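You operate a simulated robot arm through the tools that you are given. There is no shell and no other tool.

The job below is to be done with a simulated two-armed robot. You get a single attempt, and the scene is never put back.

## Task
Shut and lock the gate, release the red stop and reset the cell.

It is judged by the outcome, as a careful person would: the job done as asked, and still so three seconds after it is handed in. It fails if anything else is knocked over, pushed out of place, dropped, spilled or broken.

## Robot
Two 7-joint arms with two-finger parallel grippers on one trunk, on a base that moves. Base frame: it is fixed to the floor where the robot stands at the start and does not move with it; the origin is under the middle of the robot, x ahead of it, y to its left, z up. Lengths are in cm, angles in degrees, forces in N, time in s.
The left shoulder is at the start at [16.3, 17.1, 110.8], the right one opposite. With the tool pointing down near the work surface each hand reaches from about 48 to 96 cm from the robot's upright axis, wherever it stands, measured 20 degrees to its own side. Places, roughly: gate [90, 50, 70]; gate lock [60, -90, 70]; mode knob [70, 10, 120]; reset key [70, 0, 100]; start key [70, 10, 100]. Payload 4.4 kg a hand.
The tool frame of a hand sits at the grasp point between the pads (the TCP): z along the fingers, y along the line on which they close. The tips reach 2.3 cm beyond it. Largest opening 9.4 cm; finger width 3.8, thickness 1; the body of the gripper, 5.4 by 9.6 cm, starts 3.9 cm behind the TCP.
Orientation is told as [roll, pitch, yaw] about the base's x, y, z axes, in that order, counted from this pose: with the fingers straight down and closing along the base's y, the tool's x points along the base's -x, its y along +y and its z along -z.

## Interface
- The arms move only by the tool arm_command. It takes "left_plan", "right_plan" or both (then of equal length, played together; a hand with none holds still); each is a list of rows, each an object (a shift or turn left out is 0, a gripper value left out holds the last) with "translation": the shift along the base's x, y, z in units of 200 mm (1.0 is 200 mm), a list of three; "rot": the turn, a rotation vector about the base's x, y, z in units of 120 degrees (1.0 is 120 degrees), a list of three. In form: [{"translation": [x, y, z], "rot": [wx, wy, wz]}, ...]. A call has 1 to 20 rows; each row is the pose to reach, as a shift and turn from the pose commanded when the call began. "left_jaw" and "right_jaw" are, for a hand that has rows, the finger opening in cm, from 0 to 9.4, set as the call begins (left out, the last holds). A call with a number of a shift or a turn outside -1 to 1 is refused whole. Each row takes 0.2 s and may step no farther than 5 cm and 8.6 degrees from the row before; otherwise, or with a gripper value out of range, the whole call is refused. A pose out of reach is approached as far as the arm can. The call stops where the force on the tool passes 40 N (or 10 N more than at its start, if that is more) or the arm is blocked; 0.2 s more then pass. Each finger travels about 7.2 cm/s and halts on what it meets, pressing with about 23 N; the grip force reading is that of the motor and also rises with nothing between the fingers. The clock runs only during rows and for 0.2 s after the last one: add rows that repeat a pose to give the fingers time. It gives the time, the measured TCP pose, the force on the tool (base axes), the opening and the grip force at its end, in the units of the frame above (readings bear some noise), with the torque about the TCP (base axes, N m) and any sound that the robot's microphone picked up, and new pictures: "views" is both (left out), scene, wrist or none (wrist: the cameras of the hands that moved).
- Cameras (640 x 400 px; columns grow to the right, rows downward): "scene" is now at [29.3, -0.1, 125.3]; the picture's right is [-0.02, -1.00, 0.00], its down [-0.50, 0.01, -0.87] and it looks along [0.87, -0.02, -0.50] (base axes); focal length 270 px, centre (320, 200). "left" rides on the left gripper at [8.6, -1.6, -7.4] in its tool frame; the picture's right is [0.18, 0.98, 0.00], its down [-0.58, 0.11, -0.81] and it looks along [-0.79, 0.15, 0.59] (tool axes); focal length 243 px, centre (320, 200). "right" rides on the right gripper at [8.6, 1.6, -7.4] in its tool frame; the picture's right is [-0.18, 0.98, 0.00], its down [-0.58, -0.11, -0.81] and it looks along [-0.79, -0.15, 0.59] (tool axes); focal length 243 px, centre (320, 200). There is no depth. A picture from a camera that has moved, and an enlarged one, comes with that camera's place and axes in the base frame and with its lens.
- raise_lower(by): moves the trunk up (or, below 0, down) by that many cm; the arms and the scene camera ride with it, the base frame stays. It gives what a move gives, with no picture.
- drive_base(legs): drives the robot by 1 to 6 legs, each [ahead, left, turn to the left] in cm, cm and degrees, along the robot's own axes; the way and the turn of a leg run together, so that a leg with both is an arc; at most 150 cm and 180 degrees a leg. The arms and the cameras ride along, it lands a little off, and it stops where it bumps. It gives what a move gives, and a new picture of the scene camera.
- aim_head(pan, tilt): turns the head with the scene camera to pan (to the left, within 80 degrees either way) and tilt (down, from -29 to 69), counted from straight ahead of the robot (the tilt from the chest, where the trunk bows). It gives what a move gives, and a new picture of the scene camera.
- inspect(camera, box): a new picture of the part [left, top, right, bottom] of that camera's present view, enlarged. The clock stands still meanwhile.
- finish_job(): hands the job in; it is judged then, once.

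Nothing tells you exact positions but the pictures and the camera data. Unless the task says otherwise, let go and move clear before handing in.

The tools are called by a JSON object that holds its "api" and its "payload". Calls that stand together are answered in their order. arm_command: Moves the arms, as the interface text tells. Its arguments: {"type":"object","properties":{"left_plan":{"type":"array","items":{"type":"object","properties":{"translation":{"type":"array","items":{"type":"number"}},"rot":{"type":"array","items":{"type":"number"}}}}},"left_jaw":{"type":"number"},"right_plan":{"type":"array","items":{"type":"object","properties":{"translation":{"type":"array","items":{"type":"number"}},"rot":{"type":"array","items":{"type":"number"}}}}},"right_jaw":{"type":"number"},"views":{"type":"string","enum":["both","scene","wrist","none"]}},"required":[]} The other tools are called the same way: raise_lower (by) moves the trunk up or down; drive_base (legs) drives the base; aim_head (pan, tilt) turns the head that bears the scene camera; inspect (camera, box) takes an enlarged picture of a part of a camera's view; finish_job () hands the job in.

At the start:

```text
time_s: 0.0
left_position: [55.11, 24.59, 95.51]
left_tcp_rot: [-0.1, 0.0, 0.0]
left_wrist_force: [0.5, 0.9, 0.2]
left_ft_torque: [0.0, 0.03, 0.0]
left_finger_gap: 9.43
left_grasp_force: 0.1
right_position: [58.49, -24.83, 89.21]
right_tcp_rot: [0.0, 0.0, 0.0]
right_wrist_force: [-0.6, -0.3, 0.7]
right_ft_torque: [0.01, 0.05, 0.01]
right_finger_gap: 9.4
right_grasp_force: 0.1
trunk travel left (down, up): [-12.5, 26.3]
robot x, y, heading: [-0.09, -0.15, -0.2]
head pan, tilt (commanded): [-1.0, 29.7]
```

scene: 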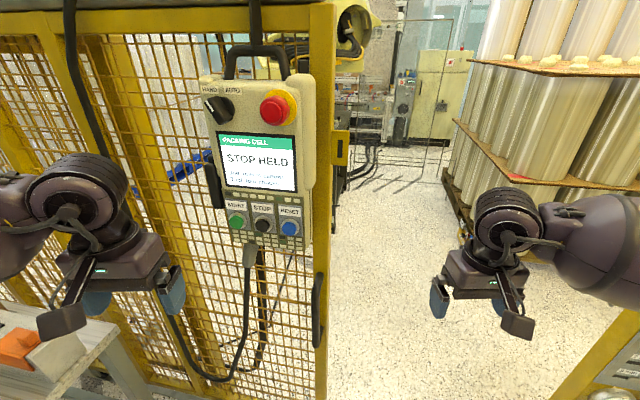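
right: 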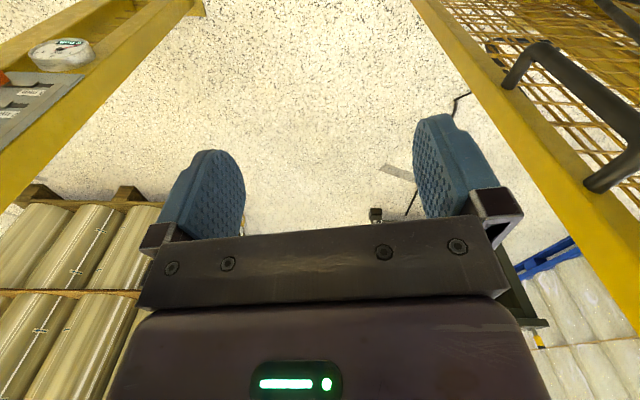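
left: 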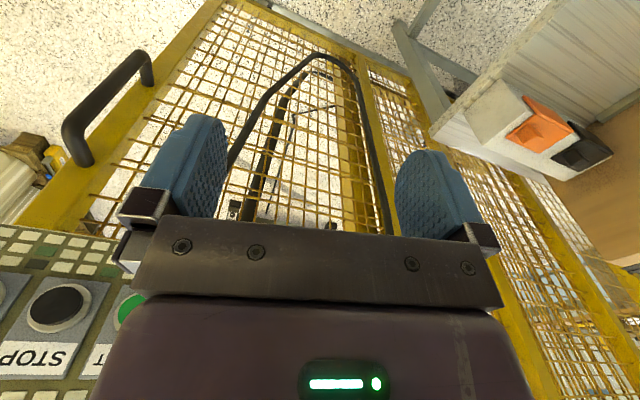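

I see a control panel (pendant) on a yellow mesh gate or fence ahead with the message "STOP HELD", a red stop, a mode knob and start/stop/reset keys. I'll look at it closely and look around before I move anything.

{"api": "inspect", "payload": {"camera": "scene", "box": [180, 40, 360, 270]}}

{"api": "aim_head", "payload": {"pan": 45, "tilt": 30}}

{"api": "aim_head", "payload": {"pan": -45, "tilt": 30}}

{"api": "aim_head", "payload": {"pan": -75, "tilt": 40}}

{"api": "aim_head", "payload": {"pan": 0, "tilt": 50}}

```text
1.74 times, centred on (270, 155) of scene
camera zoom: at [29.3, -0.1, 125.3], right [-0.02, -1.0, 0.0], down [-0.5, 0.01, -0.87], along [0.87, -0.02, -0.5], focal length 469 px, centre (407, 278)
```

zoom: 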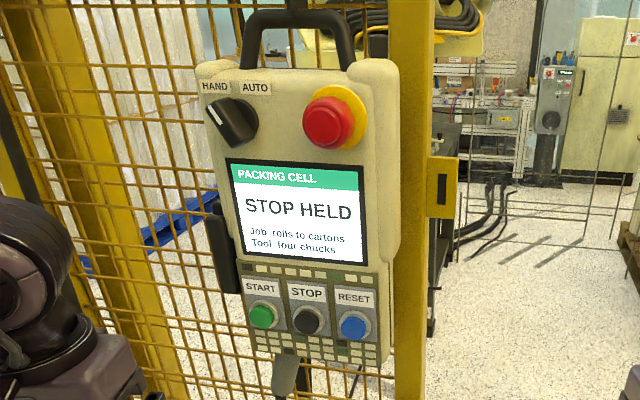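

```text
time_s: 1.1
left_position: [55.2, 24.55, 95.41]
left_tcp_rot: [0.1, 0.0, 0.1]
left_wrist_force: [0.7, -0.4, -0.2]
left_ft_torque: [0.02, 0.0, -0.02]
left_finger_gap: 9.38
left_grasp_force: 0.0
right_position: [58.6, -24.94, 89.27]
right_tcp_rot: [0.0, 0.0, 0.0]
right_wrist_force: [-0.7, 1.2, -0.4]
right_ft_torque: [0.02, 0.01, 0.01]
right_finger_gap: 9.39
right_grasp_force: 0.0
trunk travel left (down, up): [-12.5, 26.3]
robot x, y, heading: [-0.14, -0.15, -0.1]
head pan, tilt (commanded): [45.0, 30.0]
camera scene: at [26.65, 6.45, 125.26], right [0.71, -0.71, 0.0], down [-0.35, -0.35, -0.87], along [0.61, 0.61, -0.5], focal length 270 px, centre (320, 200)
```

scene: 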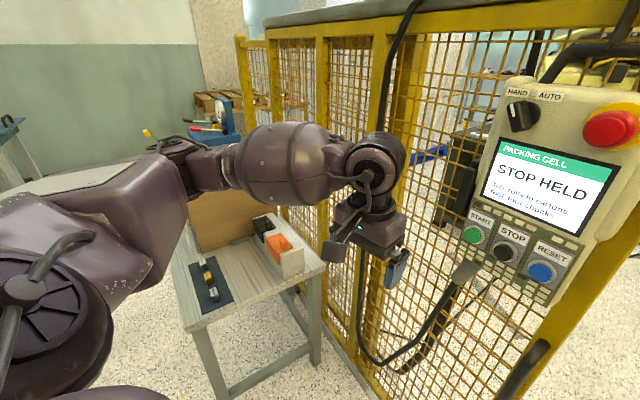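

```text
time_s: 2.8
left_position: [55.27, 24.6, 95.47]
left_tcp_rot: [0.1, 0.0, 0.0]
left_wrist_force: [0.7, 1.0, 0.4]
left_ft_torque: [0.0, -0.02, 0.04]
left_finger_gap: 9.41
left_grasp_force: 0.1
right_position: [58.52, -24.91, 89.24]
right_tcp_rot: [0.0, -0.1, 0.0]
right_wrist_force: [0.3, 0.3, 0.2]
right_ft_torque: [0.0, 0.02, -0.01]
right_finger_gap: 9.44
right_grasp_force: 0.0
trunk travel left (down, up): [-12.5, 26.3]
robot x, y, heading: [-0.12, -0.0, -0.0]
head pan, tilt (commanded): [-45.0, 30.0]
camera scene: at [26.65, -6.33, 125.26], right [-0.71, -0.71, 0.0], down [-0.35, 0.35, -0.87], along [0.61, -0.61, -0.5], focal length 270 px, centre (320, 200)
```

scene: 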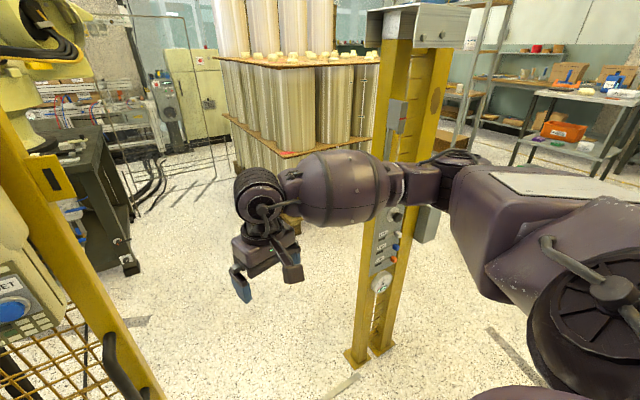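

```text
time_s: 3.7
left_position: [55.16, 24.53, 95.46]
left_tcp_rot: [0.1, 0.0, 0.0]
left_wrist_force: [0.3, 0.1, 0.0]
left_ft_torque: [-0.03, 0.0, 0.04]
left_finger_gap: 9.4
left_grasp_force: 0.1
right_position: [58.56, -24.92, 89.29]
right_tcp_rot: [-0.1, 0.0, 0.0]
right_wrist_force: [-0.3, -0.5, -0.3]
right_ft_torque: [-0.01, 0.0, -0.01]
right_finger_gap: 9.38
right_grasp_force: 0.2
trunk travel left (down, up): [-12.5, 26.3]
robot x, y, heading: [-0.25, -0.01, -0.1]
head pan, tilt (commanded): [-75.0, 40.0]
camera scene: at [22.46, -8.15, 123.73], right [-0.97, -0.26, 0.0], down [-0.17, 0.62, -0.77], along [0.2, -0.74, -0.64], focal length 270 px, centre (320, 200)
```

scene: 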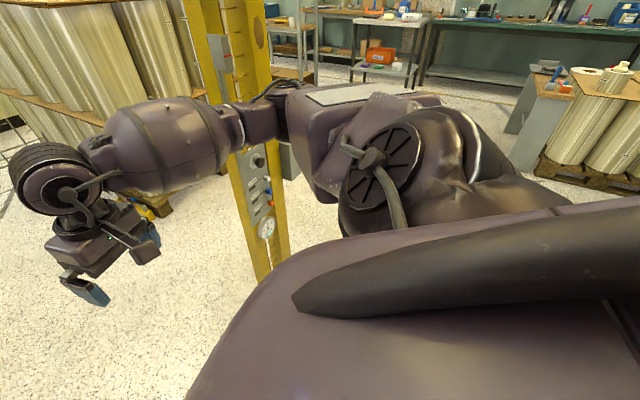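

```text
time_s: 5.2
left_position: [55.16, 24.48, 95.49]
left_tcp_rot: [-0.1, 0.1, 0.0]
left_wrist_force: [-0.4, 0.1, 0.1]
left_ft_torque: [0.04, -0.04, 0.03]
left_finger_gap: 9.39
left_grasp_force: 0.0
right_position: [58.5, -24.92, 89.25]
right_tcp_rot: [0.0, 0.0, -0.1]
right_wrist_force: [0.2, -0.7, -0.1]
right_ft_torque: [-0.04, 0.0, -0.01]
right_finger_gap: 9.43
right_grasp_force: 0.1
trunk travel left (down, up): [-12.5, 26.3]
robot x, y, heading: [0.2, 0.33, 0.0]
head pan, tilt (commanded): [0.0, 50.0]
camera scene: at [27.95, 0.05, 122.31], right [0.0, -1.0, 0.0], down [-0.77, 0.0, -0.64], along [0.64, 0.0, -0.77], focal length 270 px, centre (320, 200)
```

scene: 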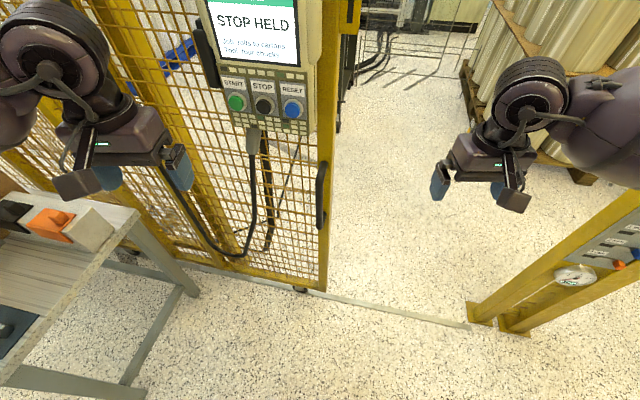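

The gate seems to be a sliding or swinging mesh panel, with a handle near its right edge, a floor track, and a lock post on the right at about [60,-90]. I'll study the details more before moving.

{"api": "inspect", "payload": {"camera": "scene", "box": [200, 140, 360, 310]}}

{"api": "inspect", "payload": {"camera": "scene", "box": [440, 180, 640, 340]}}

{"api": "aim_head", "payload": {"pan": 0, "tilt": -5}}

{"api": "aim_head", "payload": {"pan": 40, "tilt": 10}}

{"api": "aim_head", "payload": {"pan": -60, "tilt": 20}}

```text
2.35 times, centred on (280, 225) of scene
camera zoom: at [27.95, 0.05, 122.31], right [0.0, -1.0, 0.0], down [-0.77, 0.0, -0.64], along [0.64, 0.0, -0.77], focal length 635 px, centre (414, 141)
```

zoom: 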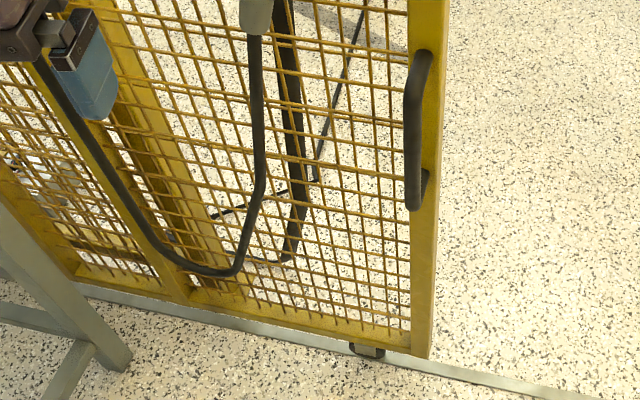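

```text
2.50 times, centred on (540, 260) of scene
camera zoom: at [27.95, 0.05, 122.31], right [0.0, -1.0, 0.0], down [-0.77, 0.0, -0.64], along [0.64, 0.0, -0.77], focal length 674 px, centre (-230, 50)
```

zoom: 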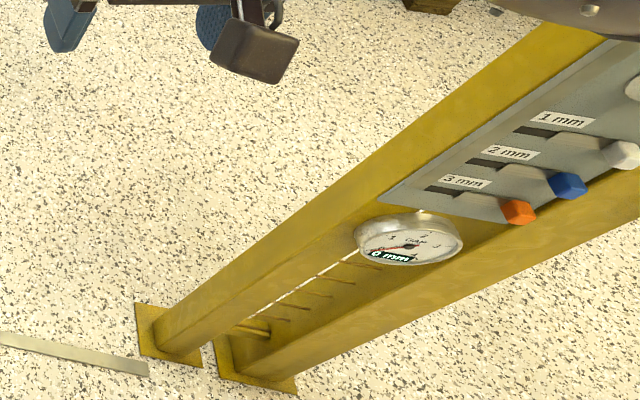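

```text
time_s: 6.5
left_position: [55.17, 24.55, 95.33]
left_tcp_rot: [0.0, 0.0, 0.0]
left_wrist_force: [-0.6, -0.7, 0.7]
left_ft_torque: [0.0, 0.01, 0.0]
left_finger_gap: 9.39
left_grasp_force: 0.2
right_position: [58.45, -24.93, 89.27]
right_tcp_rot: [0.0, 0.0, 0.0]
right_wrist_force: [-0.6, -0.5, 0.2]
right_ft_torque: [-0.02, -0.02, -0.02]
right_finger_gap: 9.39
right_grasp_force: 0.1
trunk travel left (down, up): [-12.5, 26.3]
robot x, y, heading: [0.03, 0.15, -0.0]
head pan, tilt (commanded): [0.0, -5.0]
camera scene: at [29.0, 0.06, 130.86], right [0.0, -1.0, 0.0], down [0.09, 0.0, -1.0], along [1.0, 0.0, 0.09], focal length 270 px, centre (320, 200)
```

scene: 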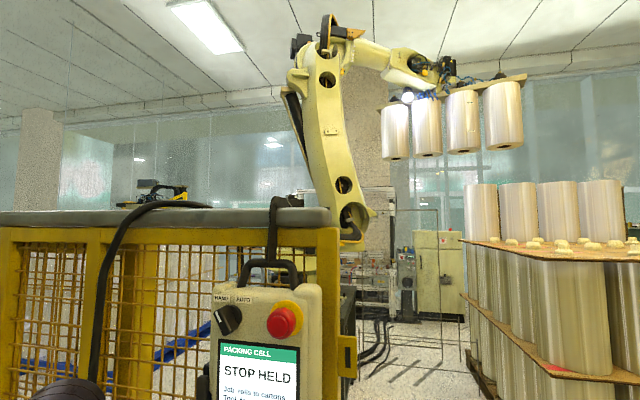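

```text
time_s: 7.5
left_position: [55.18, 24.51, 95.5]
left_tcp_rot: [0.0, -0.1, 0.1]
left_wrist_force: [-0.7, 0.3, 0.3]
left_ft_torque: [0.03, 0.0, -0.01]
left_finger_gap: 9.36
left_grasp_force: 0.0
right_position: [58.47, -24.87, 89.27]
right_tcp_rot: [0.0, 0.0, -0.1]
right_wrist_force: [0.1, -0.7, 0.3]
right_ft_torque: [0.03, -0.02, -0.03]
right_finger_gap: 9.4
right_grasp_force: 0.1
trunk travel left (down, up): [-12.5, 26.3]
robot x, y, heading: [0.09, -0.07, 0.1]
head pan, tilt (commanded): [40.0, 10.0]
camera scene: at [27.38, 6.03, 128.5], right [0.64, -0.77, 0.0], down [-0.13, -0.11, -0.98], along [0.76, 0.63, -0.17], focal length 270 px, centre (320, 200)
```

scene: 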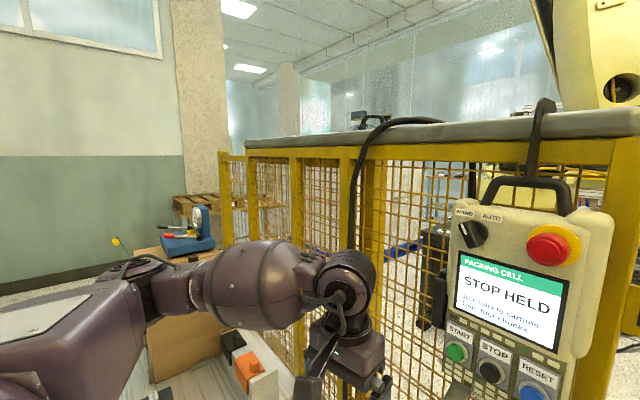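

```text
time_s: 9.3
left_position: [55.17, 24.55, 95.33]
left_tcp_rot: [0.0, 0.1, 0.0]
left_wrist_force: [0.7, 0.0, -0.1]
left_ft_torque: [0.01, 0.01, -0.01]
left_finger_gap: 9.41
left_grasp_force: 0.0
right_position: [58.47, -24.86, 89.19]
right_tcp_rot: [0.0, 0.1, -0.1]
right_wrist_force: [0.2, -0.5, 0.3]
right_ft_torque: [0.01, 0.02, 0.01]
right_finger_gap: 9.4
right_grasp_force: 0.0
trunk travel left (down, up): [-12.5, 26.3]
robot x, y, heading: [0.21, -0.12, 0.1]
head pan, tilt (commanded): [-60.0, 20.0]
camera scene: at [24.91, -8.0, 126.87], right [-0.87, -0.5, 0.0], down [-0.17, 0.3, -0.94], along [0.47, -0.81, -0.34], focal length 270 px, centre (320, 200)
```

scene: 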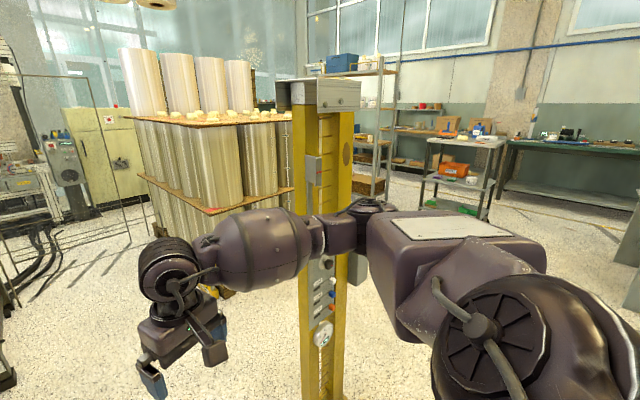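

The gate looks like it slides on a floor track under a top rail, and the lock post has a gauge and some slide keys. Zooming in on the lock post.

{"api": "inspect", "payload": {"camera": "scene", "box": [260, 70, 400, 230]}}

{"api": "inspect", "payload": {"camera": "scene", "box": [270, 230, 390, 380]}}

{"api": "inspect", "payload": {"camera": "right", "box": [0, 0, 200, 180]}}

```text
2.50 times, centred on (330, 150) of scene
camera zoom: at [24.91, -8.0, 126.87], right [-0.87, -0.5, 0.0], down [-0.17, 0.3, -0.94], along [0.47, -0.81, -0.34], focal length 674 px, centre (295, 325)
```

zoom: 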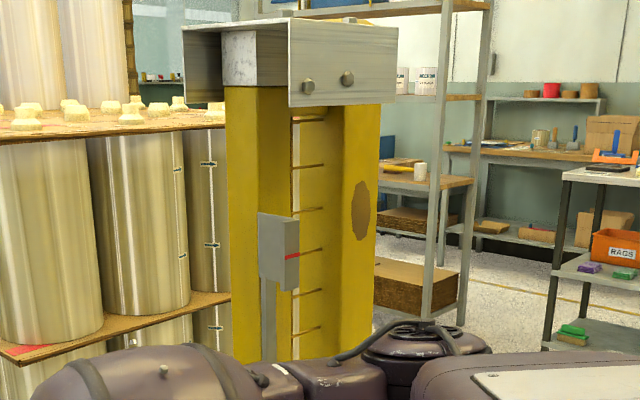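

```text
2.67 times, centred on (330, 305) of scene
camera zoom: at [24.91, -8.0, 126.87], right [-0.87, -0.5, 0.0], down [-0.17, 0.3, -0.94], along [0.47, -0.81, -0.34], focal length 719 px, centre (293, -80)
```

zoom: 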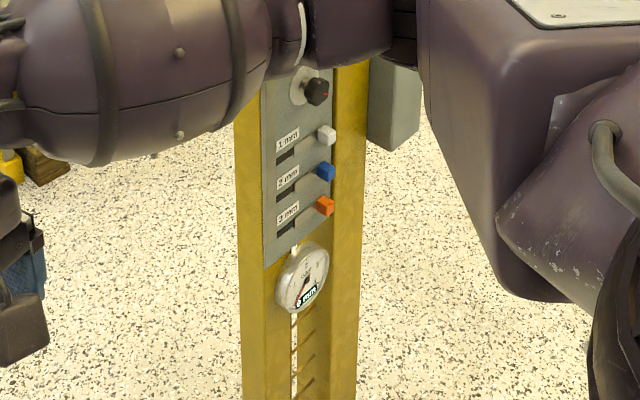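

```text
2.22 times, centred on (100, 90) of right
camera zoom: at [49.9, -23.4, 96.68], right [0.18, 0.98, 0.0], down [0.58, -0.11, 0.81], along [0.79, -0.15, -0.59], focal length 539 px, centre (809, 444)
```

zoom: 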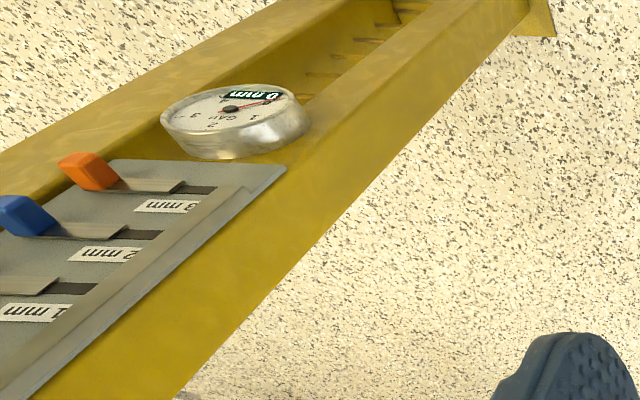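

The lock post carries a gap gauge (0 mm now), three sliding plates marked 1/2/3 mm and a dark knob. I'll look closer at the gate top, the pendant's hook and the handle, then at the lock with the right wrist camera.

{"api": "aim_head", "payload": {"pan": 15, "tilt": 5}}

{"api": "inspect", "payload": {"camera": "scene", "box": [240, 120, 460, 260]}}

{"api": "inspect", "payload": {"camera": "scene", "box": [0, 120, 250, 280]}}

{"api": "inspect", "payload": {"camera": "left", "box": [0, 0, 640, 200]}}

{"api": "inspect", "payload": {"camera": "right", "box": [400, 0, 640, 250]}}

```text
time_s: 10.8
left_position: [55.2, 24.56, 95.44]
left_tcp_rot: [0.0, 0.0, -0.1]
left_wrist_force: [0.0, -0.3, 0.2]
left_ft_torque: [-0.02, -0.02, -0.03]
left_finger_gap: 9.4
left_grasp_force: 0.1
right_position: [58.45, -24.95, 89.2]
right_tcp_rot: [0.3, 0.0, 0.0]
right_wrist_force: [0.6, 0.3, 0.4]
right_ft_torque: [0.04, -0.03, 0.01]
right_finger_gap: 9.42
right_grasp_force: 0.1
trunk travel left (down, up): [-12.5, 26.3]
robot x, y, heading: [0.21, 0.08, -0.0]
head pan, tilt (commanded): [15.0, 5.0]
camera scene: at [29.12, 2.43, 129.3], right [0.26, -0.97, 0.0], down [-0.08, -0.02, -1.0], along [0.96, 0.26, -0.09], focal length 270 px, centre (320, 200)
```

scene: 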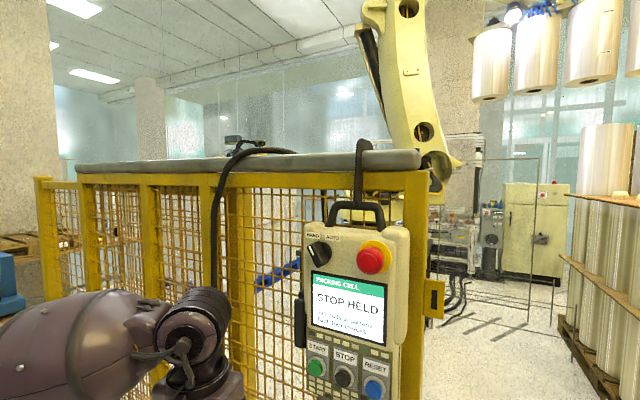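

```text
2.86 times, centred on (350, 190) of scene
camera zoom: at [29.12, 2.43, 129.3], right [0.26, -0.97, 0.0], down [-0.08, -0.02, -1.0], along [0.96, 0.26, -0.09], focal length 771 px, centre (234, 229)
```

zoom: 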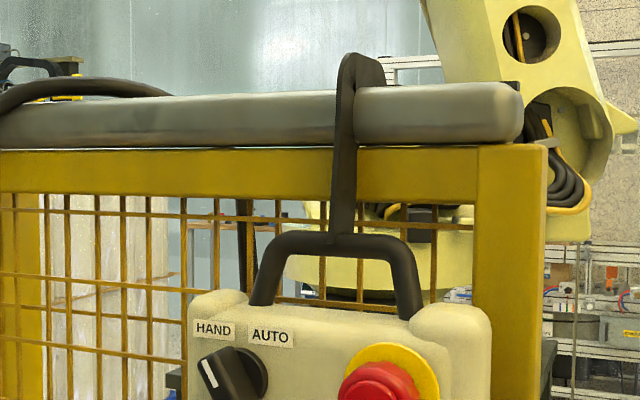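

```text
2.50 times, centred on (125, 200) of scene
camera zoom: at [29.12, 2.43, 129.3], right [0.26, -0.97, 0.0], down [-0.08, -0.02, -1.0], along [0.96, 0.26, -0.09], focal length 674 px, centre (808, 200)
```

zoom: 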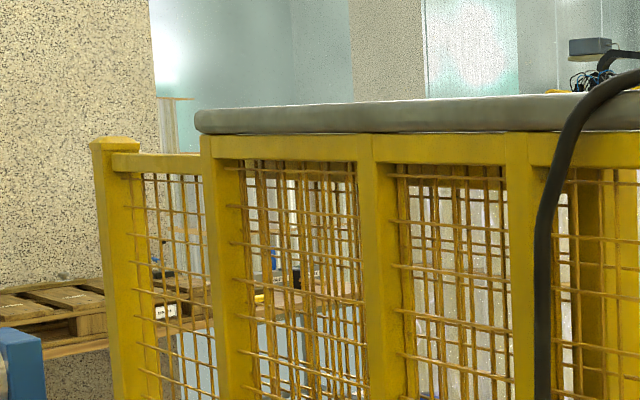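

```text
1.00 times, centred on (320, 100) of left (not enlarged: the box is as wide or as high as the picture)
camera zoom: at [46.54, 22.87, 102.83], right [-0.18, 0.98, 0.0], down [0.58, 0.11, 0.81], along [0.79, 0.15, -0.59], focal length 243 px, centre (320, 300)
```

zoom: 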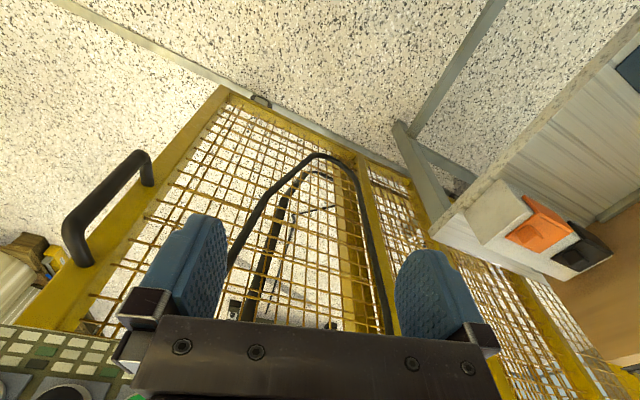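

```text
1.60 times, centred on (520, 125) of right
camera zoom: at [49.9, -23.4, 96.68], right [0.18, 0.98, 0.0], down [0.58, -0.11, 0.81], along [0.79, -0.15, -0.59], focal length 388 px, centre (0, 320)
```

zoom: 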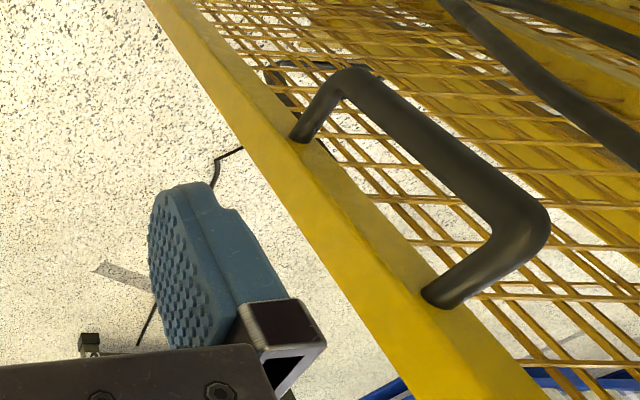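

The gate slides in front of the fixed fence; the pendant hangs on the gate itself by a hook and will move with it, and the handle is a vertical bar near the gate's right edge. Next I turn the right hand to view the lock with its camera.

{"api": "arm_command", "payload": {"right_plan": [{"translation": [-0.13, -0.04, 0.04], "rot": [0, 0, -0.063]}, {"translation": [-0.27, -0.08, 0.08], "rot": [0, 0, -0.126]}, {"translation": [-0.4, -0.12, 0.12], "rot": [0, 0, -0.19]}, {"translation": [-0.53, -0.17, 0.17], "rot": [0, 0, -0.253]}, {"translation": [-0.67, -0.21, 0.21], "rot": [0, 0, -0.316]}, {"translation": [-0.8, -0.25, 0.25], "rot": [0, 0, -0.38]}], "views": "wrist"}}

{"api": "aim_head", "payload": {"pan": -60, "tilt": 20}}

```text
time_s: 12.2
left_position: [55.0, 24.38, 95.9]
left_tcp_rot: [0.0, -0.4, 0.0]
left_wrist_force: [0.5, -0.8, 0.1]
left_ft_torque: [0.02, -0.04, 0.01]
left_finger_gap: 9.37
left_grasp_force: 0.1
right_position: [44.83, -31.53, 93.71]
right_tcp_rot: [0.6, 0.0, -44.9]
right_wrist_force: [-0.3, -0.3, 0.6]
right_ft_torque: [0.06, -0.07, -0.02]
right_finger_gap: 9.39
right_grasp_force: 0.0
right hand out of reach, approached as far as the arm can: row 5, 6
trunk travel left (down, up): [-12.5, 26.3]
robot x, y, heading: [-0.23, -0.37, -0.3]
head pan, tilt (commanded): [15.0, 5.0]
camera right: at [39.85, -24.45, 101.34], right [0.82, 0.57, 0.01], down [0.33, -0.49, 0.81], along [0.46, -0.66, -0.59], focal length 243 px, centre (320, 200)
```

right: 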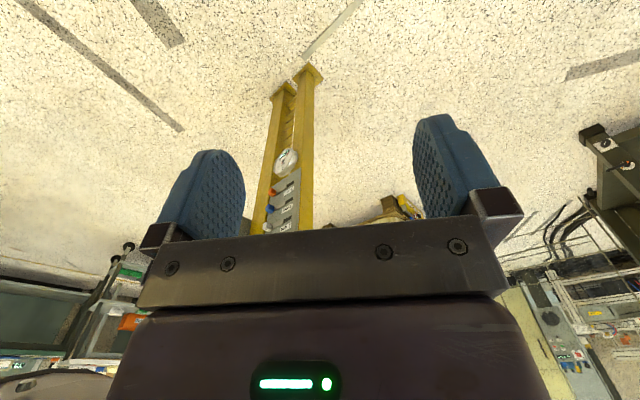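

```text
time_s: 13.6
left_position: [55.39, 24.53, 95.48]
left_tcp_rot: [0.1, 0.0, 0.0]
left_wrist_force: [0.9, 0.1, 0.0]
left_ft_torque: [0.0, 0.0, -0.02]
left_finger_gap: 9.41
left_grasp_force: 0.0
right_position: [45.25, -31.43, 93.72]
right_tcp_rot: [0.3, 0.2, -44.7]
right_wrist_force: [0.0, -0.5, -0.2]
right_ft_torque: [0.0, -0.01, 0.01]
right_finger_gap: 9.4
right_grasp_force: 0.1
trunk travel left (down, up): [-12.5, 26.3]
robot x, y, heading: [0.08, 0.07, -0.1]
head pan, tilt (commanded): [-60.0, 20.0]
camera scene: at [24.91, -8.0, 126.87], right [-0.87, -0.5, 0.0], down [-0.17, 0.3, -0.94], along [0.47, -0.81, -0.34], focal length 270 px, centre (320, 200)
```

scene: 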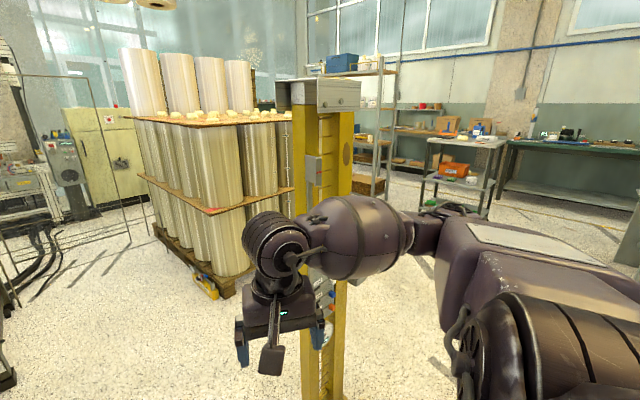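

I estimate the handle's vertical bar at about x 68, y −0.5, z 65–82. I'll back the base off by 15 cm for room, then bring the right hand toward a forward-pointing pose.

{"api": "drive_base", "payload": {"legs": [[-15, 0, 0]]}}

{"api": "aim_head", "payload": {"pan": -10, "tilt": 35}}

```text
time_s: 15.0
left_position: [39.92, 24.33, 95.38]
left_tcp_rot: [0.0, 0.0, -0.4]
left_wrist_force: [-0.5, -0.5, -0.4]
left_ft_torque: [-0.01, 0.01, -0.01]
left_finger_gap: 9.39
left_grasp_force: 0.0
right_position: [29.64, -31.6, 93.73]
right_tcp_rot: [0.4, 0.3, -45.1]
right_wrist_force: [-1.0, -0.1, 0.7]
right_ft_torque: [0.01, -0.04, -0.05]
right_finger_gap: 9.42
right_grasp_force: 0.0
trunk travel left (down, up): [-12.5, 26.3]
robot x, y, heading: [-15.38, -0.07, -0.3]
head pan, tilt (commanded): [-60.0, 20.0]
camera scene: at [9.49, -8.09, 126.88], right [-0.87, -0.5, 0.0], down [-0.17, 0.3, -0.94], along [0.47, -0.82, -0.34], focal length 270 px, centre (320, 200)
```

scene: 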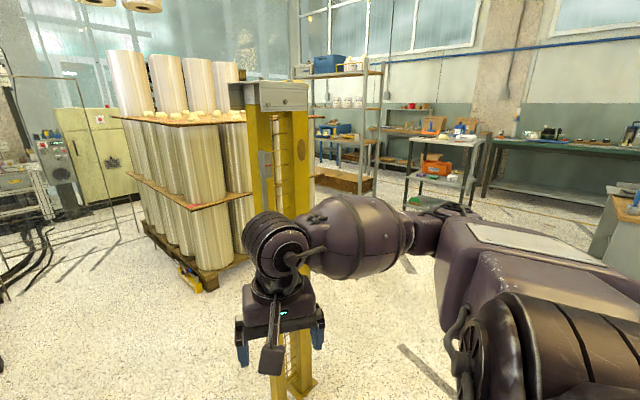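

```text
time_s: 16.2
left_position: [39.93, 24.34, 95.54]
left_tcp_rot: [0.0, 0.1, -0.4]
left_wrist_force: [0.0, 0.1, 0.3]
left_ft_torque: [0.0, -0.01, 0.01]
left_finger_gap: 9.38
left_grasp_force: 0.0
right_position: [29.72, -31.62, 93.54]
right_tcp_rot: [0.2, 0.2, -45.1]
right_wrist_force: [-0.1, -0.1, -0.4]
right_ft_torque: [-0.03, -0.02, 0.01]
right_finger_gap: 9.4
right_grasp_force: 0.0
trunk travel left (down, up): [-12.5, 26.3]
robot x, y, heading: [-15.03, -0.31, -0.6]
head pan, tilt (commanded): [-10.0, 35.0]
camera scene: at [13.61, -1.58, 124.48], right [-0.18, -0.98, 0.0], down [-0.56, 0.1, -0.82], along [0.81, -0.15, -0.57], focal length 270 px, centre (320, 200)
```

scene: 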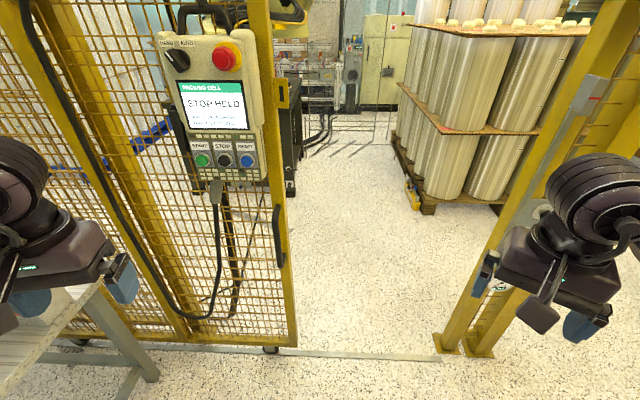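

The gate edge is near (77,−1) on the floor and the track runs about 11.5° off the y axis toward the post foot near (65,−65). Now I yaw the right hand square to the gate and bring it closer.

{"api": "arm_command", "payload": {"right_plan": [{"translation": [0.1, 0.13, -0.06], "rot": [0, 0, 0.04]}, {"translation": [0.2, 0.27, -0.12], "rot": [0, 0, 0.08]}, {"translation": [0.3, 0.4, -0.18], "rot": [0, 0, 0.12]}, {"translation": [0.4, 0.53, -0.24], "rot": [0, 0, 0.16]}, {"translation": [0.5, 0.67, -0.3], "rot": [0, 0, 0.2]}, {"translation": [0.6, 0.8, -0.36], "rot": [0, 0, 0.24]}, {"translation": [0.7, 0.95, -0.42], "rot": [0, 0, 0.28]}], "right_jaw": 7, "views": "scene"}}

```text
time_s: 17.8
left_position: [39.94, 24.37, 95.51]
left_tcp_rot: [0.0, 0.0, -0.3]
left_wrist_force: [0.7, 0.6, 0.6]
left_ft_torque: [0.0, -0.03, -0.01]
left_finger_gap: 9.39
left_grasp_force: 0.0
right_position: [43.92, -12.65, 84.94]
right_tcp_rot: [0.2, 0.2, -11.3]
right_wrist_force: [0.0, -0.1, 0.5]
right_ft_torque: [-0.04, 0.0, -0.01]
right_finger_gap: 6.98
right_grasp_force: 0.0
trunk travel left (down, up): [-12.5, 26.3]
robot x, y, heading: [-15.23, -0.03, -0.4]
head pan, tilt (commanded): [-10.0, 35.0]
camera scene: at [13.66, -1.52, 124.46], right [-0.18, -0.98, 0.0], down [-0.56, 0.1, -0.82], along [0.81, -0.15, -0.57], focal length 270 px, centre (320, 200)
```

scene: 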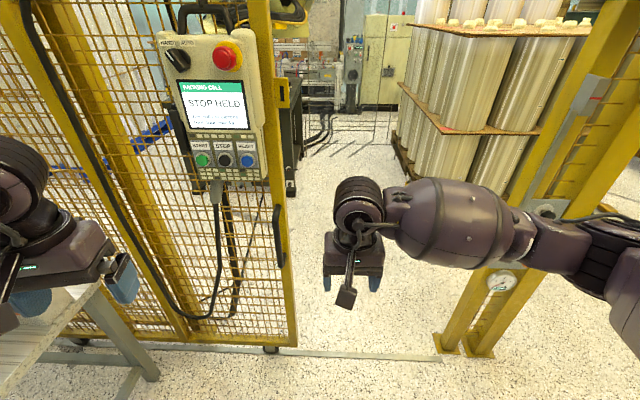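

Next: pitch the right hand so the fingers point forward at the gate, stopping short of the handle.

{"api": "arm_command", "payload": {"right_plan": [{"translation": [0.036, 0.044, -0.05], "rot": [-0.0136, -0.0668, 0]}, {"translation": [0.073, 0.087, -0.1], "rot": [-0.0273, -0.1336, 0]}, {"translation": [0.109, 0.131, -0.15], "rot": [-0.0409, -0.2005, 0]}, {"translation": [0.145, 0.175, -0.2], "rot": [-0.0545, -0.2673, 0]}, {"translation": [0.182, 0.218, -0.25], "rot": [-0.0682, -0.3341, 0]}, {"translation": [0.218, 0.262, -0.3], "rot": [-0.0818, -0.4009, 0]}, {"translation": [0.255, 0.305, -0.35], "rot": [-0.0955, -0.4677, 0]}, {"translation": [0.291, 0.349, -0.4], "rot": [-0.1091, -0.5345, 0]}, {"translation": [0.327, 0.393, -0.45], "rot": [-0.1227, -0.6014, 0]}, {"translation": [0.364, 0.436, -0.5], "rot": [-0.1364, -0.6682, 0]}, {"translation": [0.4, 0.48, -0.55], "rot": [-0.15, -0.735, 0]}], "views": "both"}}

```text
time_s: 20.2
left_position: [40.09, 24.15, 95.47]
left_tcp_rot: [0.0, 0.0, -0.3]
left_wrist_force: [-0.2, -0.1, -0.3]
left_ft_torque: [0.02, 0.03, 0.03]
left_finger_gap: 9.41
left_grasp_force: 0.0
right_position: [51.78, -2.94, 74.05]
right_tcp_rot: [-61.4, -89.8, 50.1]
right_wrist_force: [-0.4, 0.4, -0.1]
right_ft_torque: [-0.01, -0.02, -0.03]
right_finger_gap: 6.98
right_grasp_force: 0.1
trunk travel left (down, up): [-12.5, 26.3]
robot x, y, heading: [-15.15, -0.42, -0.4]
head pan, tilt (commanded): [-10.0, 35.0]
camera scene: at [13.67, -1.55, 124.46], right [-0.18, -0.98, 0.0], down [-0.56, 0.1, -0.82], along [0.81, -0.15, -0.57], focal length 270 px, centre (320, 200)
camera right: at [44.84, -0.01, 65.39], right [0.19, 0.96, 0.18], down [-0.81, 0.05, 0.58], along [0.55, -0.26, 0.79], focal length 243 px, centre (320, 200)
```

scene: 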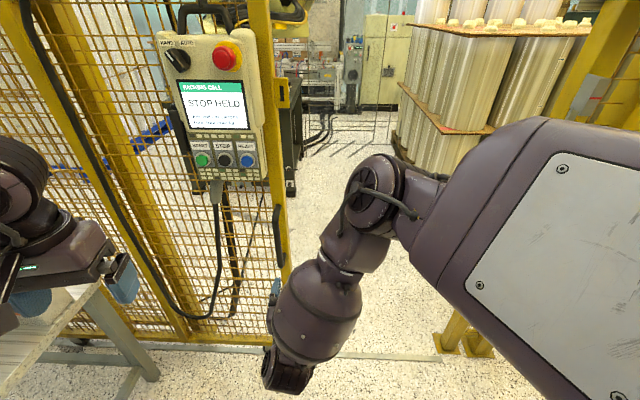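
right: 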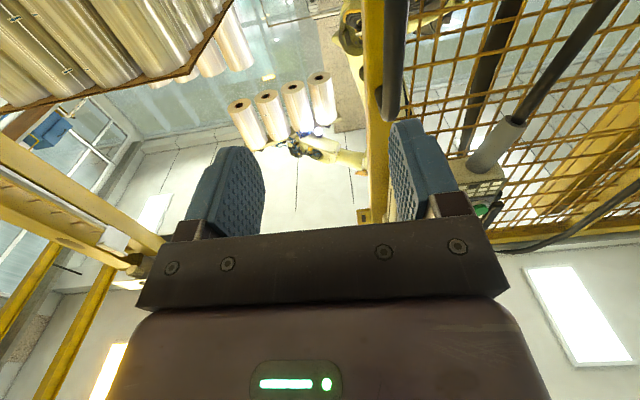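

The handle bar shows in the right wrist view near column 393; I take it at about (68, 0) with the upper end at z≈81. I shift the hand sideways to line up with it, then check before going forward.

{"api": "arm_command", "payload": {"right_plan": [{"translation": [0.03, 0.15, 0]}, {"translation": [0.06, 0.3, 0]}], "views": "both"}}

```text
time_s: 20.8
left_position: [40.02, 24.4, 95.43]
left_tcp_rot: [0.0, 0.1, -0.2]
left_wrist_force: [-0.4, 0.5, -0.3]
left_ft_torque: [-0.02, 0.02, -0.02]
left_finger_gap: 9.41
left_grasp_force: 0.0
right_position: [52.83, 2.87, 74.28]
right_tcp_rot: [-37.7, -89.8, 26.4]
right_wrist_force: [-0.6, -0.6, 0.1]
right_ft_torque: [-0.03, 0.01, -0.02]
right_finger_gap: 6.99
right_grasp_force: 0.1
trunk travel left (down, up): [-12.5, 26.3]
robot x, y, heading: [-15.53, 0.19, -0.3]
head pan, tilt (commanded): [-10.0, 35.0]
camera scene: at [13.6, -1.54, 124.49], right [-0.18, -0.98, 0.0], down [-0.56, 0.1, -0.82], along [0.81, -0.15, -0.57], focal length 270 px, centre (320, 200)
camera right: at [45.9, 5.87, 65.63], right [0.19, 0.96, 0.18], down [-0.81, 0.05, 0.58], along [0.55, -0.26, 0.79], focal length 243 px, centre (320, 200)
```

scene: 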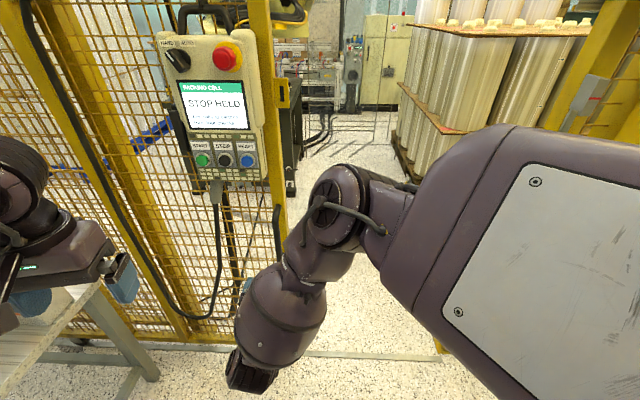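
right: 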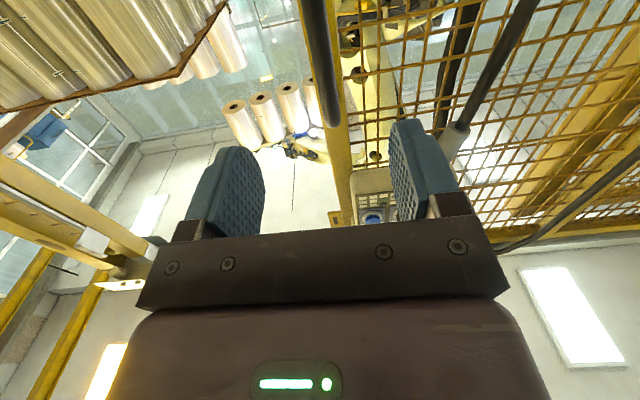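

The bar triangulates to about (66.3, 0, up to z 80), in line with the open fingers. I move forward 14 cm so that the fingers straddle it.

{"api": "arm_command", "payload": {"right_plan": [{"translation": [0.13, -0.026, -0.01]}, {"translation": [0.26, -0.053, -0.02]}, {"translation": [0.39, -0.08, -0.03]}, {"translation": [0.52, -0.107, -0.04]}, {"translation": [0.6, -0.122, -0.05]}, {"translation": [0.68, -0.138, -0.05]}], "views": "both"}}

```text
time_s: 22.2
left_position: [40.09, 24.23, 95.45]
left_tcp_rot: [-0.1, -0.1, -0.2]
left_wrist_force: [0.1, 0.2, -0.8]
left_ft_torque: [0.01, -0.01, 0.0]
left_finger_gap: 9.38
left_grasp_force: 0.2
right_position: [66.57, 0.27, 73.17]
right_tcp_rot: [-26.7, -89.8, 15.6]
right_wrist_force: [1.0, 0.6, 0.5]
right_ft_torque: [0.02, 0.0, 0.0]
right_finger_gap: 6.98
right_grasp_force: 0.1
trunk travel left (down, up): [-12.5, 26.3]
robot x, y, heading: [-15.6, 0.34, -0.5]
head pan, tilt (commanded): [-10.0, 35.0]
camera scene: at [13.63, -1.58, 124.47], right [-0.18, -0.98, 0.0], down [-0.56, 0.1, -0.82], along [0.81, -0.15, -0.57], focal length 270 px, centre (320, 200)
camera right: at [59.54, 3.17, 64.57], right [0.19, 0.96, 0.18], down [-0.81, 0.05, 0.58], along [0.55, -0.26, 0.79], focal length 243 px, centre (320, 200)
```

scene: 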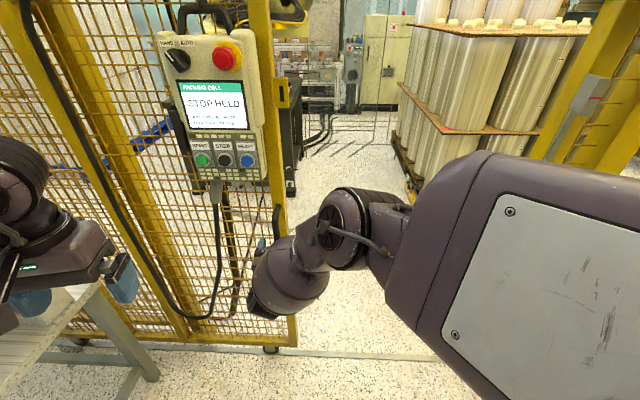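
right: 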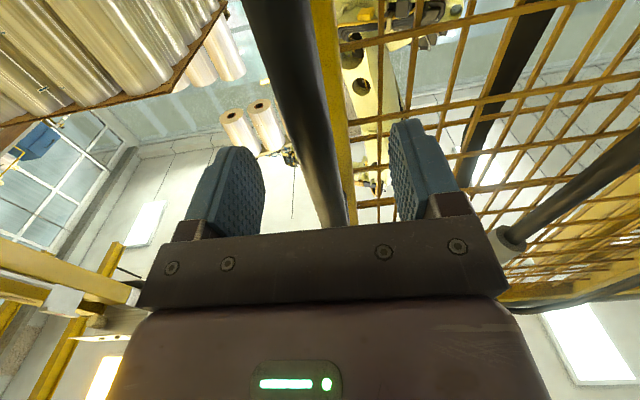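

The handle bar sits between the fingers with no contact force. I narrow the fingers around it and pull the gate toward the post along the track for a first 16 cm.

{"api": "arm_command", "payload": {"right_plan": [{"translation": [0, 0, 0]}, {"translation": [0, 0, 0]}, {"translation": [-0.01, -0.049, 0]}, {"translation": [-0.02, -0.098, 0]}, {"translation": [-0.04, -0.196, 0]}, {"translation": [-0.06, -0.294, 0]}, {"translation": [-0.08, -0.392, 0]}, {"translation": [-0.1, -0.49, 0]}, {"translation": [-0.12, -0.588, 0]}, {"translation": [-0.14, -0.686, 0]}, {"translation": [-0.16, -0.784, 0]}], "right_jaw": 3.6, "views": "both"}}

```text
time_s: 24.6
left_position: [39.94, 24.4, 95.35]
left_tcp_rot: [0.0, 0.0, -0.2]
left_wrist_force: [-0.1, 0.8, -0.4]
left_ft_torque: [-0.01, 0.0, 0.03]
left_finger_gap: 9.39
left_grasp_force: 0.0
right_position: [63.34, -11.99, 73.94]
right_tcp_rot: [-9.8, -89.2, -3.1]
right_wrist_force: [-0.1, 5.4, -2.4]
right_ft_torque: [0.08, 0.02, 0.08]
right_finger_gap: 3.83
right_grasp_force: 2.6
right hand out of reach, approached as far as the arm can: row 9, 10, 11
trunk travel left (down, up): [-12.5, 26.3]
robot x, y, heading: [-15.08, 0.13, -0.3]
head pan, tilt (commanded): [-10.0, 35.0]
camera scene: at [13.64, -1.47, 124.46], right [-0.18, -0.98, 0.0], down [-0.56, 0.1, -0.82], along [0.81, -0.15, -0.57], focal length 270 px, centre (320, 200)
camera right: at [56.41, -8.85, 65.44], right [0.22, 0.96, 0.18], down [-0.8, 0.07, 0.59], along [0.55, -0.28, 0.78], focal length 243 px, centre (320, 200)
```

scene: 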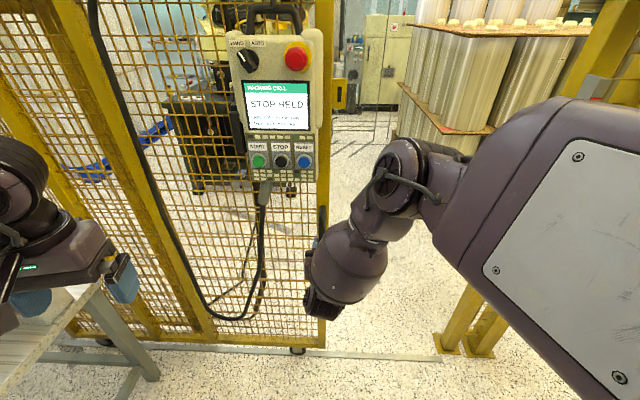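
right: 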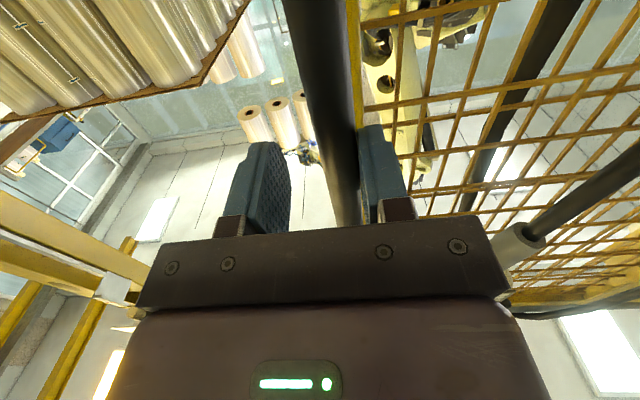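

The gate slides easily (about 5 N) but the arm ran into a joint limit, so I'll let the base carry the hand and gate along the track: 35 cm along the closing direction.

{"api": "drive_base", "payload": {"legs": [[-7, -34.3, 0]]}}

```text
time_s: 28.2
left_position: [32.86, -10.57, 95.52]
left_tcp_rot: [0.0, 0.0, -0.7]
left_wrist_force: [0.4, 0.2, 0.1]
left_ft_torque: [0.02, -0.01, -0.01]
left_finger_gap: 9.41
left_grasp_force: 0.0
right_position: [55.83, -47.36, 73.95]
right_tcp_rot: [-11.4, -89.3, -2.1]
right_wrist_force: [0.0, -0.5, 0.3]
right_ft_torque: [0.04, -0.01, 0.0]
right_finger_gap: 3.63
right_grasp_force: 0.0
trunk travel left (down, up): [-12.5, 26.3]
robot x, y, heading: [-23.06, -34.26, -0.7]
head pan, tilt (commanded): [-10.0, 35.0]
camera scene: at [6.25, -36.24, 124.48], right [-0.19, -0.98, 0.0], down [-0.56, 0.11, -0.82], along [0.8, -0.15, -0.57], focal length 270 px, centre (320, 200)
```

scene: 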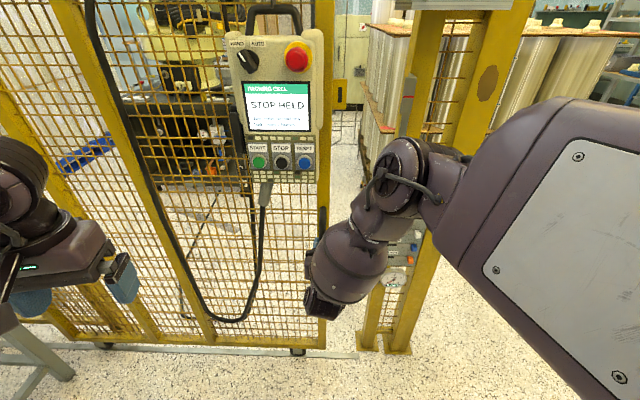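

The gate followed nicely; about 13 cm remain to the post. I zoom in on the lock panel, the tongue and the catch before the last part.

{"api": "inspect", "payload": {"camera": "scene", "box": [310, 0, 530, 140]}}

{"api": "inspect", "payload": {"camera": "scene", "box": [340, 200, 450, 320]}}

{"api": "inspect", "payload": {"camera": "left", "box": [0, 0, 640, 400]}}

{"api": "inspect", "payload": {"camera": "right", "box": [0, 0, 640, 400]}}

```text
2.86 times, centred on (420, 70) of scene
camera zoom: at [6.25, -36.24, 124.48], right [-0.19, -0.98, 0.0], down [-0.56, 0.11, -0.82], along [0.8, -0.15, -0.57], focal length 771 px, centre (34, 571)
```

zoom: 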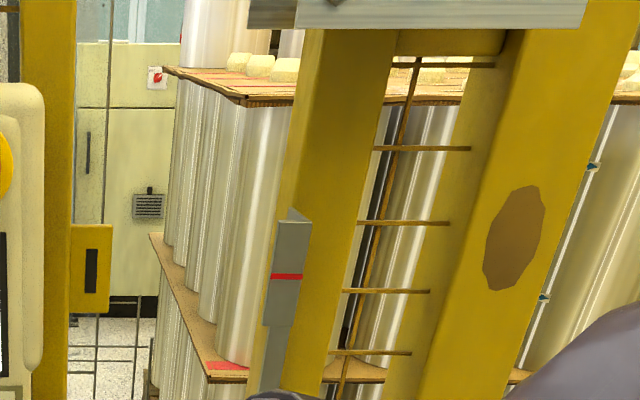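

```text
3.33 times, centred on (395, 260) of scene
camera zoom: at [6.25, -36.24, 124.48], right [-0.19, -0.98, 0.0], down [-0.56, 0.11, -0.82], along [0.8, -0.15, -0.57], focal length 899 px, centre (70, 0)
```

zoom: 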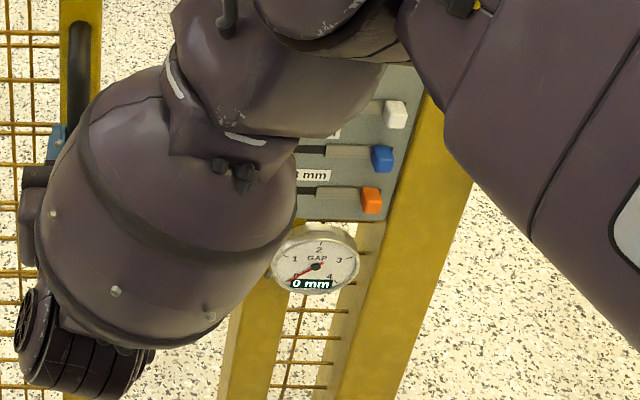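

```text
1.00 times, centred on (320, 200) of left (not enlarged: the box is as wide or as high as the picture)
camera zoom: at [24.19, -12.13, 102.82], right [-0.17, 0.99, 0.0], down [0.58, 0.1, 0.81], along [0.79, 0.14, -0.59], focal length 243 px, centre (320, 200)
```

zoom: 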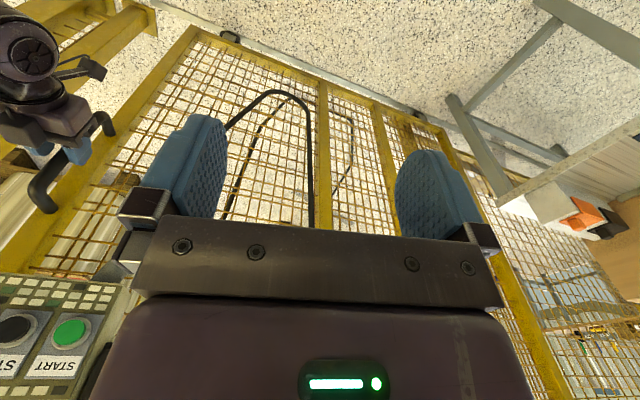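

```text
1.00 times, centred on (320, 200) of right (not enlarged: the box is as wide or as high as the picture)
camera zoom: at [49.04, -44.05, 65.49], right [0.23, 0.96, 0.18], down [-0.8, 0.08, 0.59], along [0.55, -0.28, 0.79], focal length 243 px, centre (320, 200)
```

zoom: 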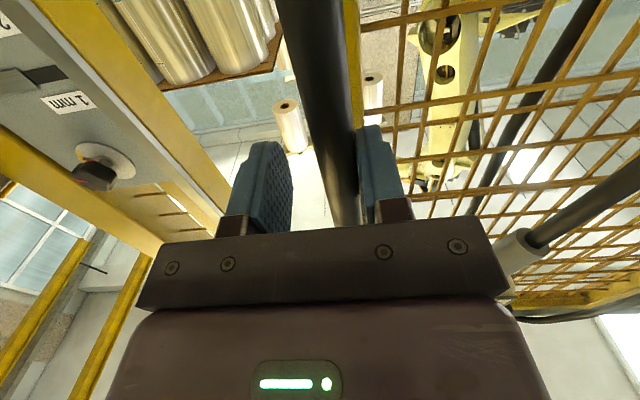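

The tongue is about 12 cm from the catch on the post, and the lock knob sits near (59,−72,79), clear of my hand's path. I drive another 8 cm along the track.

{"api": "drive_base", "payload": {"legs": [[-1.5, -8, 0]]}}

{"api": "inspect", "payload": {"camera": "scene", "box": [270, 0, 490, 140]}}

{"api": "inspect", "payload": {"camera": "right", "box": [0, 0, 640, 400]}}

```text
time_s: 29.6
left_position: [31.29, -18.46, 95.42]
left_tcp_rot: [0.0, 0.0, -0.9]
left_wrist_force: [-0.6, -0.9, -0.2]
left_ft_torque: [-0.01, 0.01, -0.01]
left_finger_gap: 9.42
left_grasp_force: 0.1
right_position: [54.37, -55.22, 74.04]
right_tcp_rot: [-10.6, -89.3, -3.1]
right_wrist_force: [1.1, -3.9, 0.5]
right_ft_torque: [0.03, -0.04, 0.01]
right_finger_gap: 3.73
right_grasp_force: 1.6
trunk travel left (down, up): [-12.5, 26.3]
robot x, y, heading: [-24.11, -42.53, -0.9]
head pan, tilt (commanded): [-10.0, 35.0]
camera scene: at [4.62, -44.06, 124.48], right [-0.19, -0.98, 0.0], down [-0.56, 0.11, -0.82], along [0.8, -0.15, -0.57], focal length 270 px, centre (320, 200)
```

scene: 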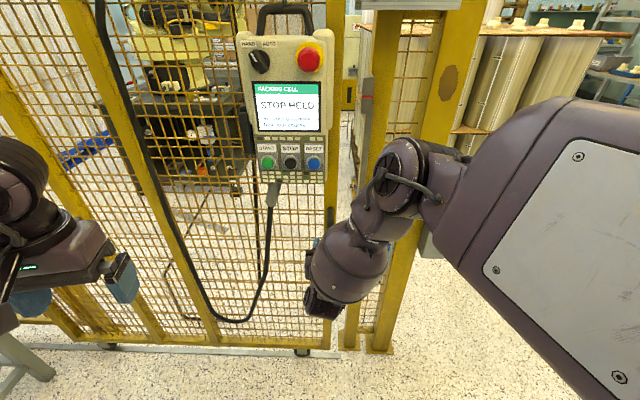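

```text
2.86 times, centred on (380, 70) of scene
camera zoom: at [4.62, -44.06, 124.48], right [-0.19, -0.98, 0.0], down [-0.56, 0.11, -0.82], along [0.8, -0.15, -0.57], focal length 771 px, centre (149, 571)
```

zoom: 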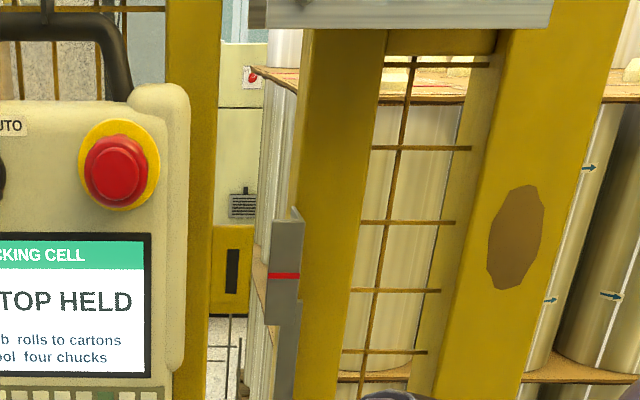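

```text
1.00 times, centred on (320, 200) of right (not enlarged: the box is as wide or as high as the picture)
camera zoom: at [47.4, -51.94, 65.49], right [0.23, 0.96, 0.18], down [-0.8, 0.08, 0.59], along [0.55, -0.28, 0.79], focal length 243 px, centre (320, 200)
```

zoom: 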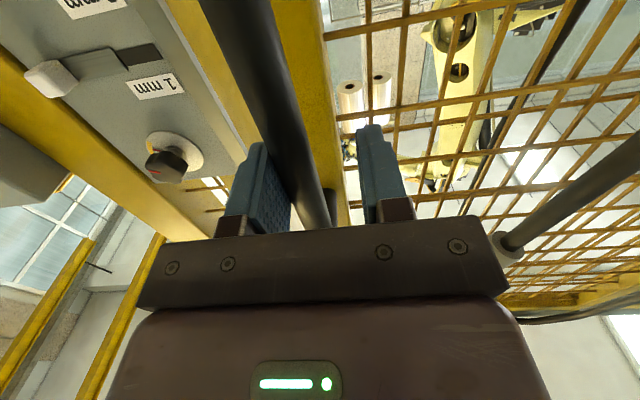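

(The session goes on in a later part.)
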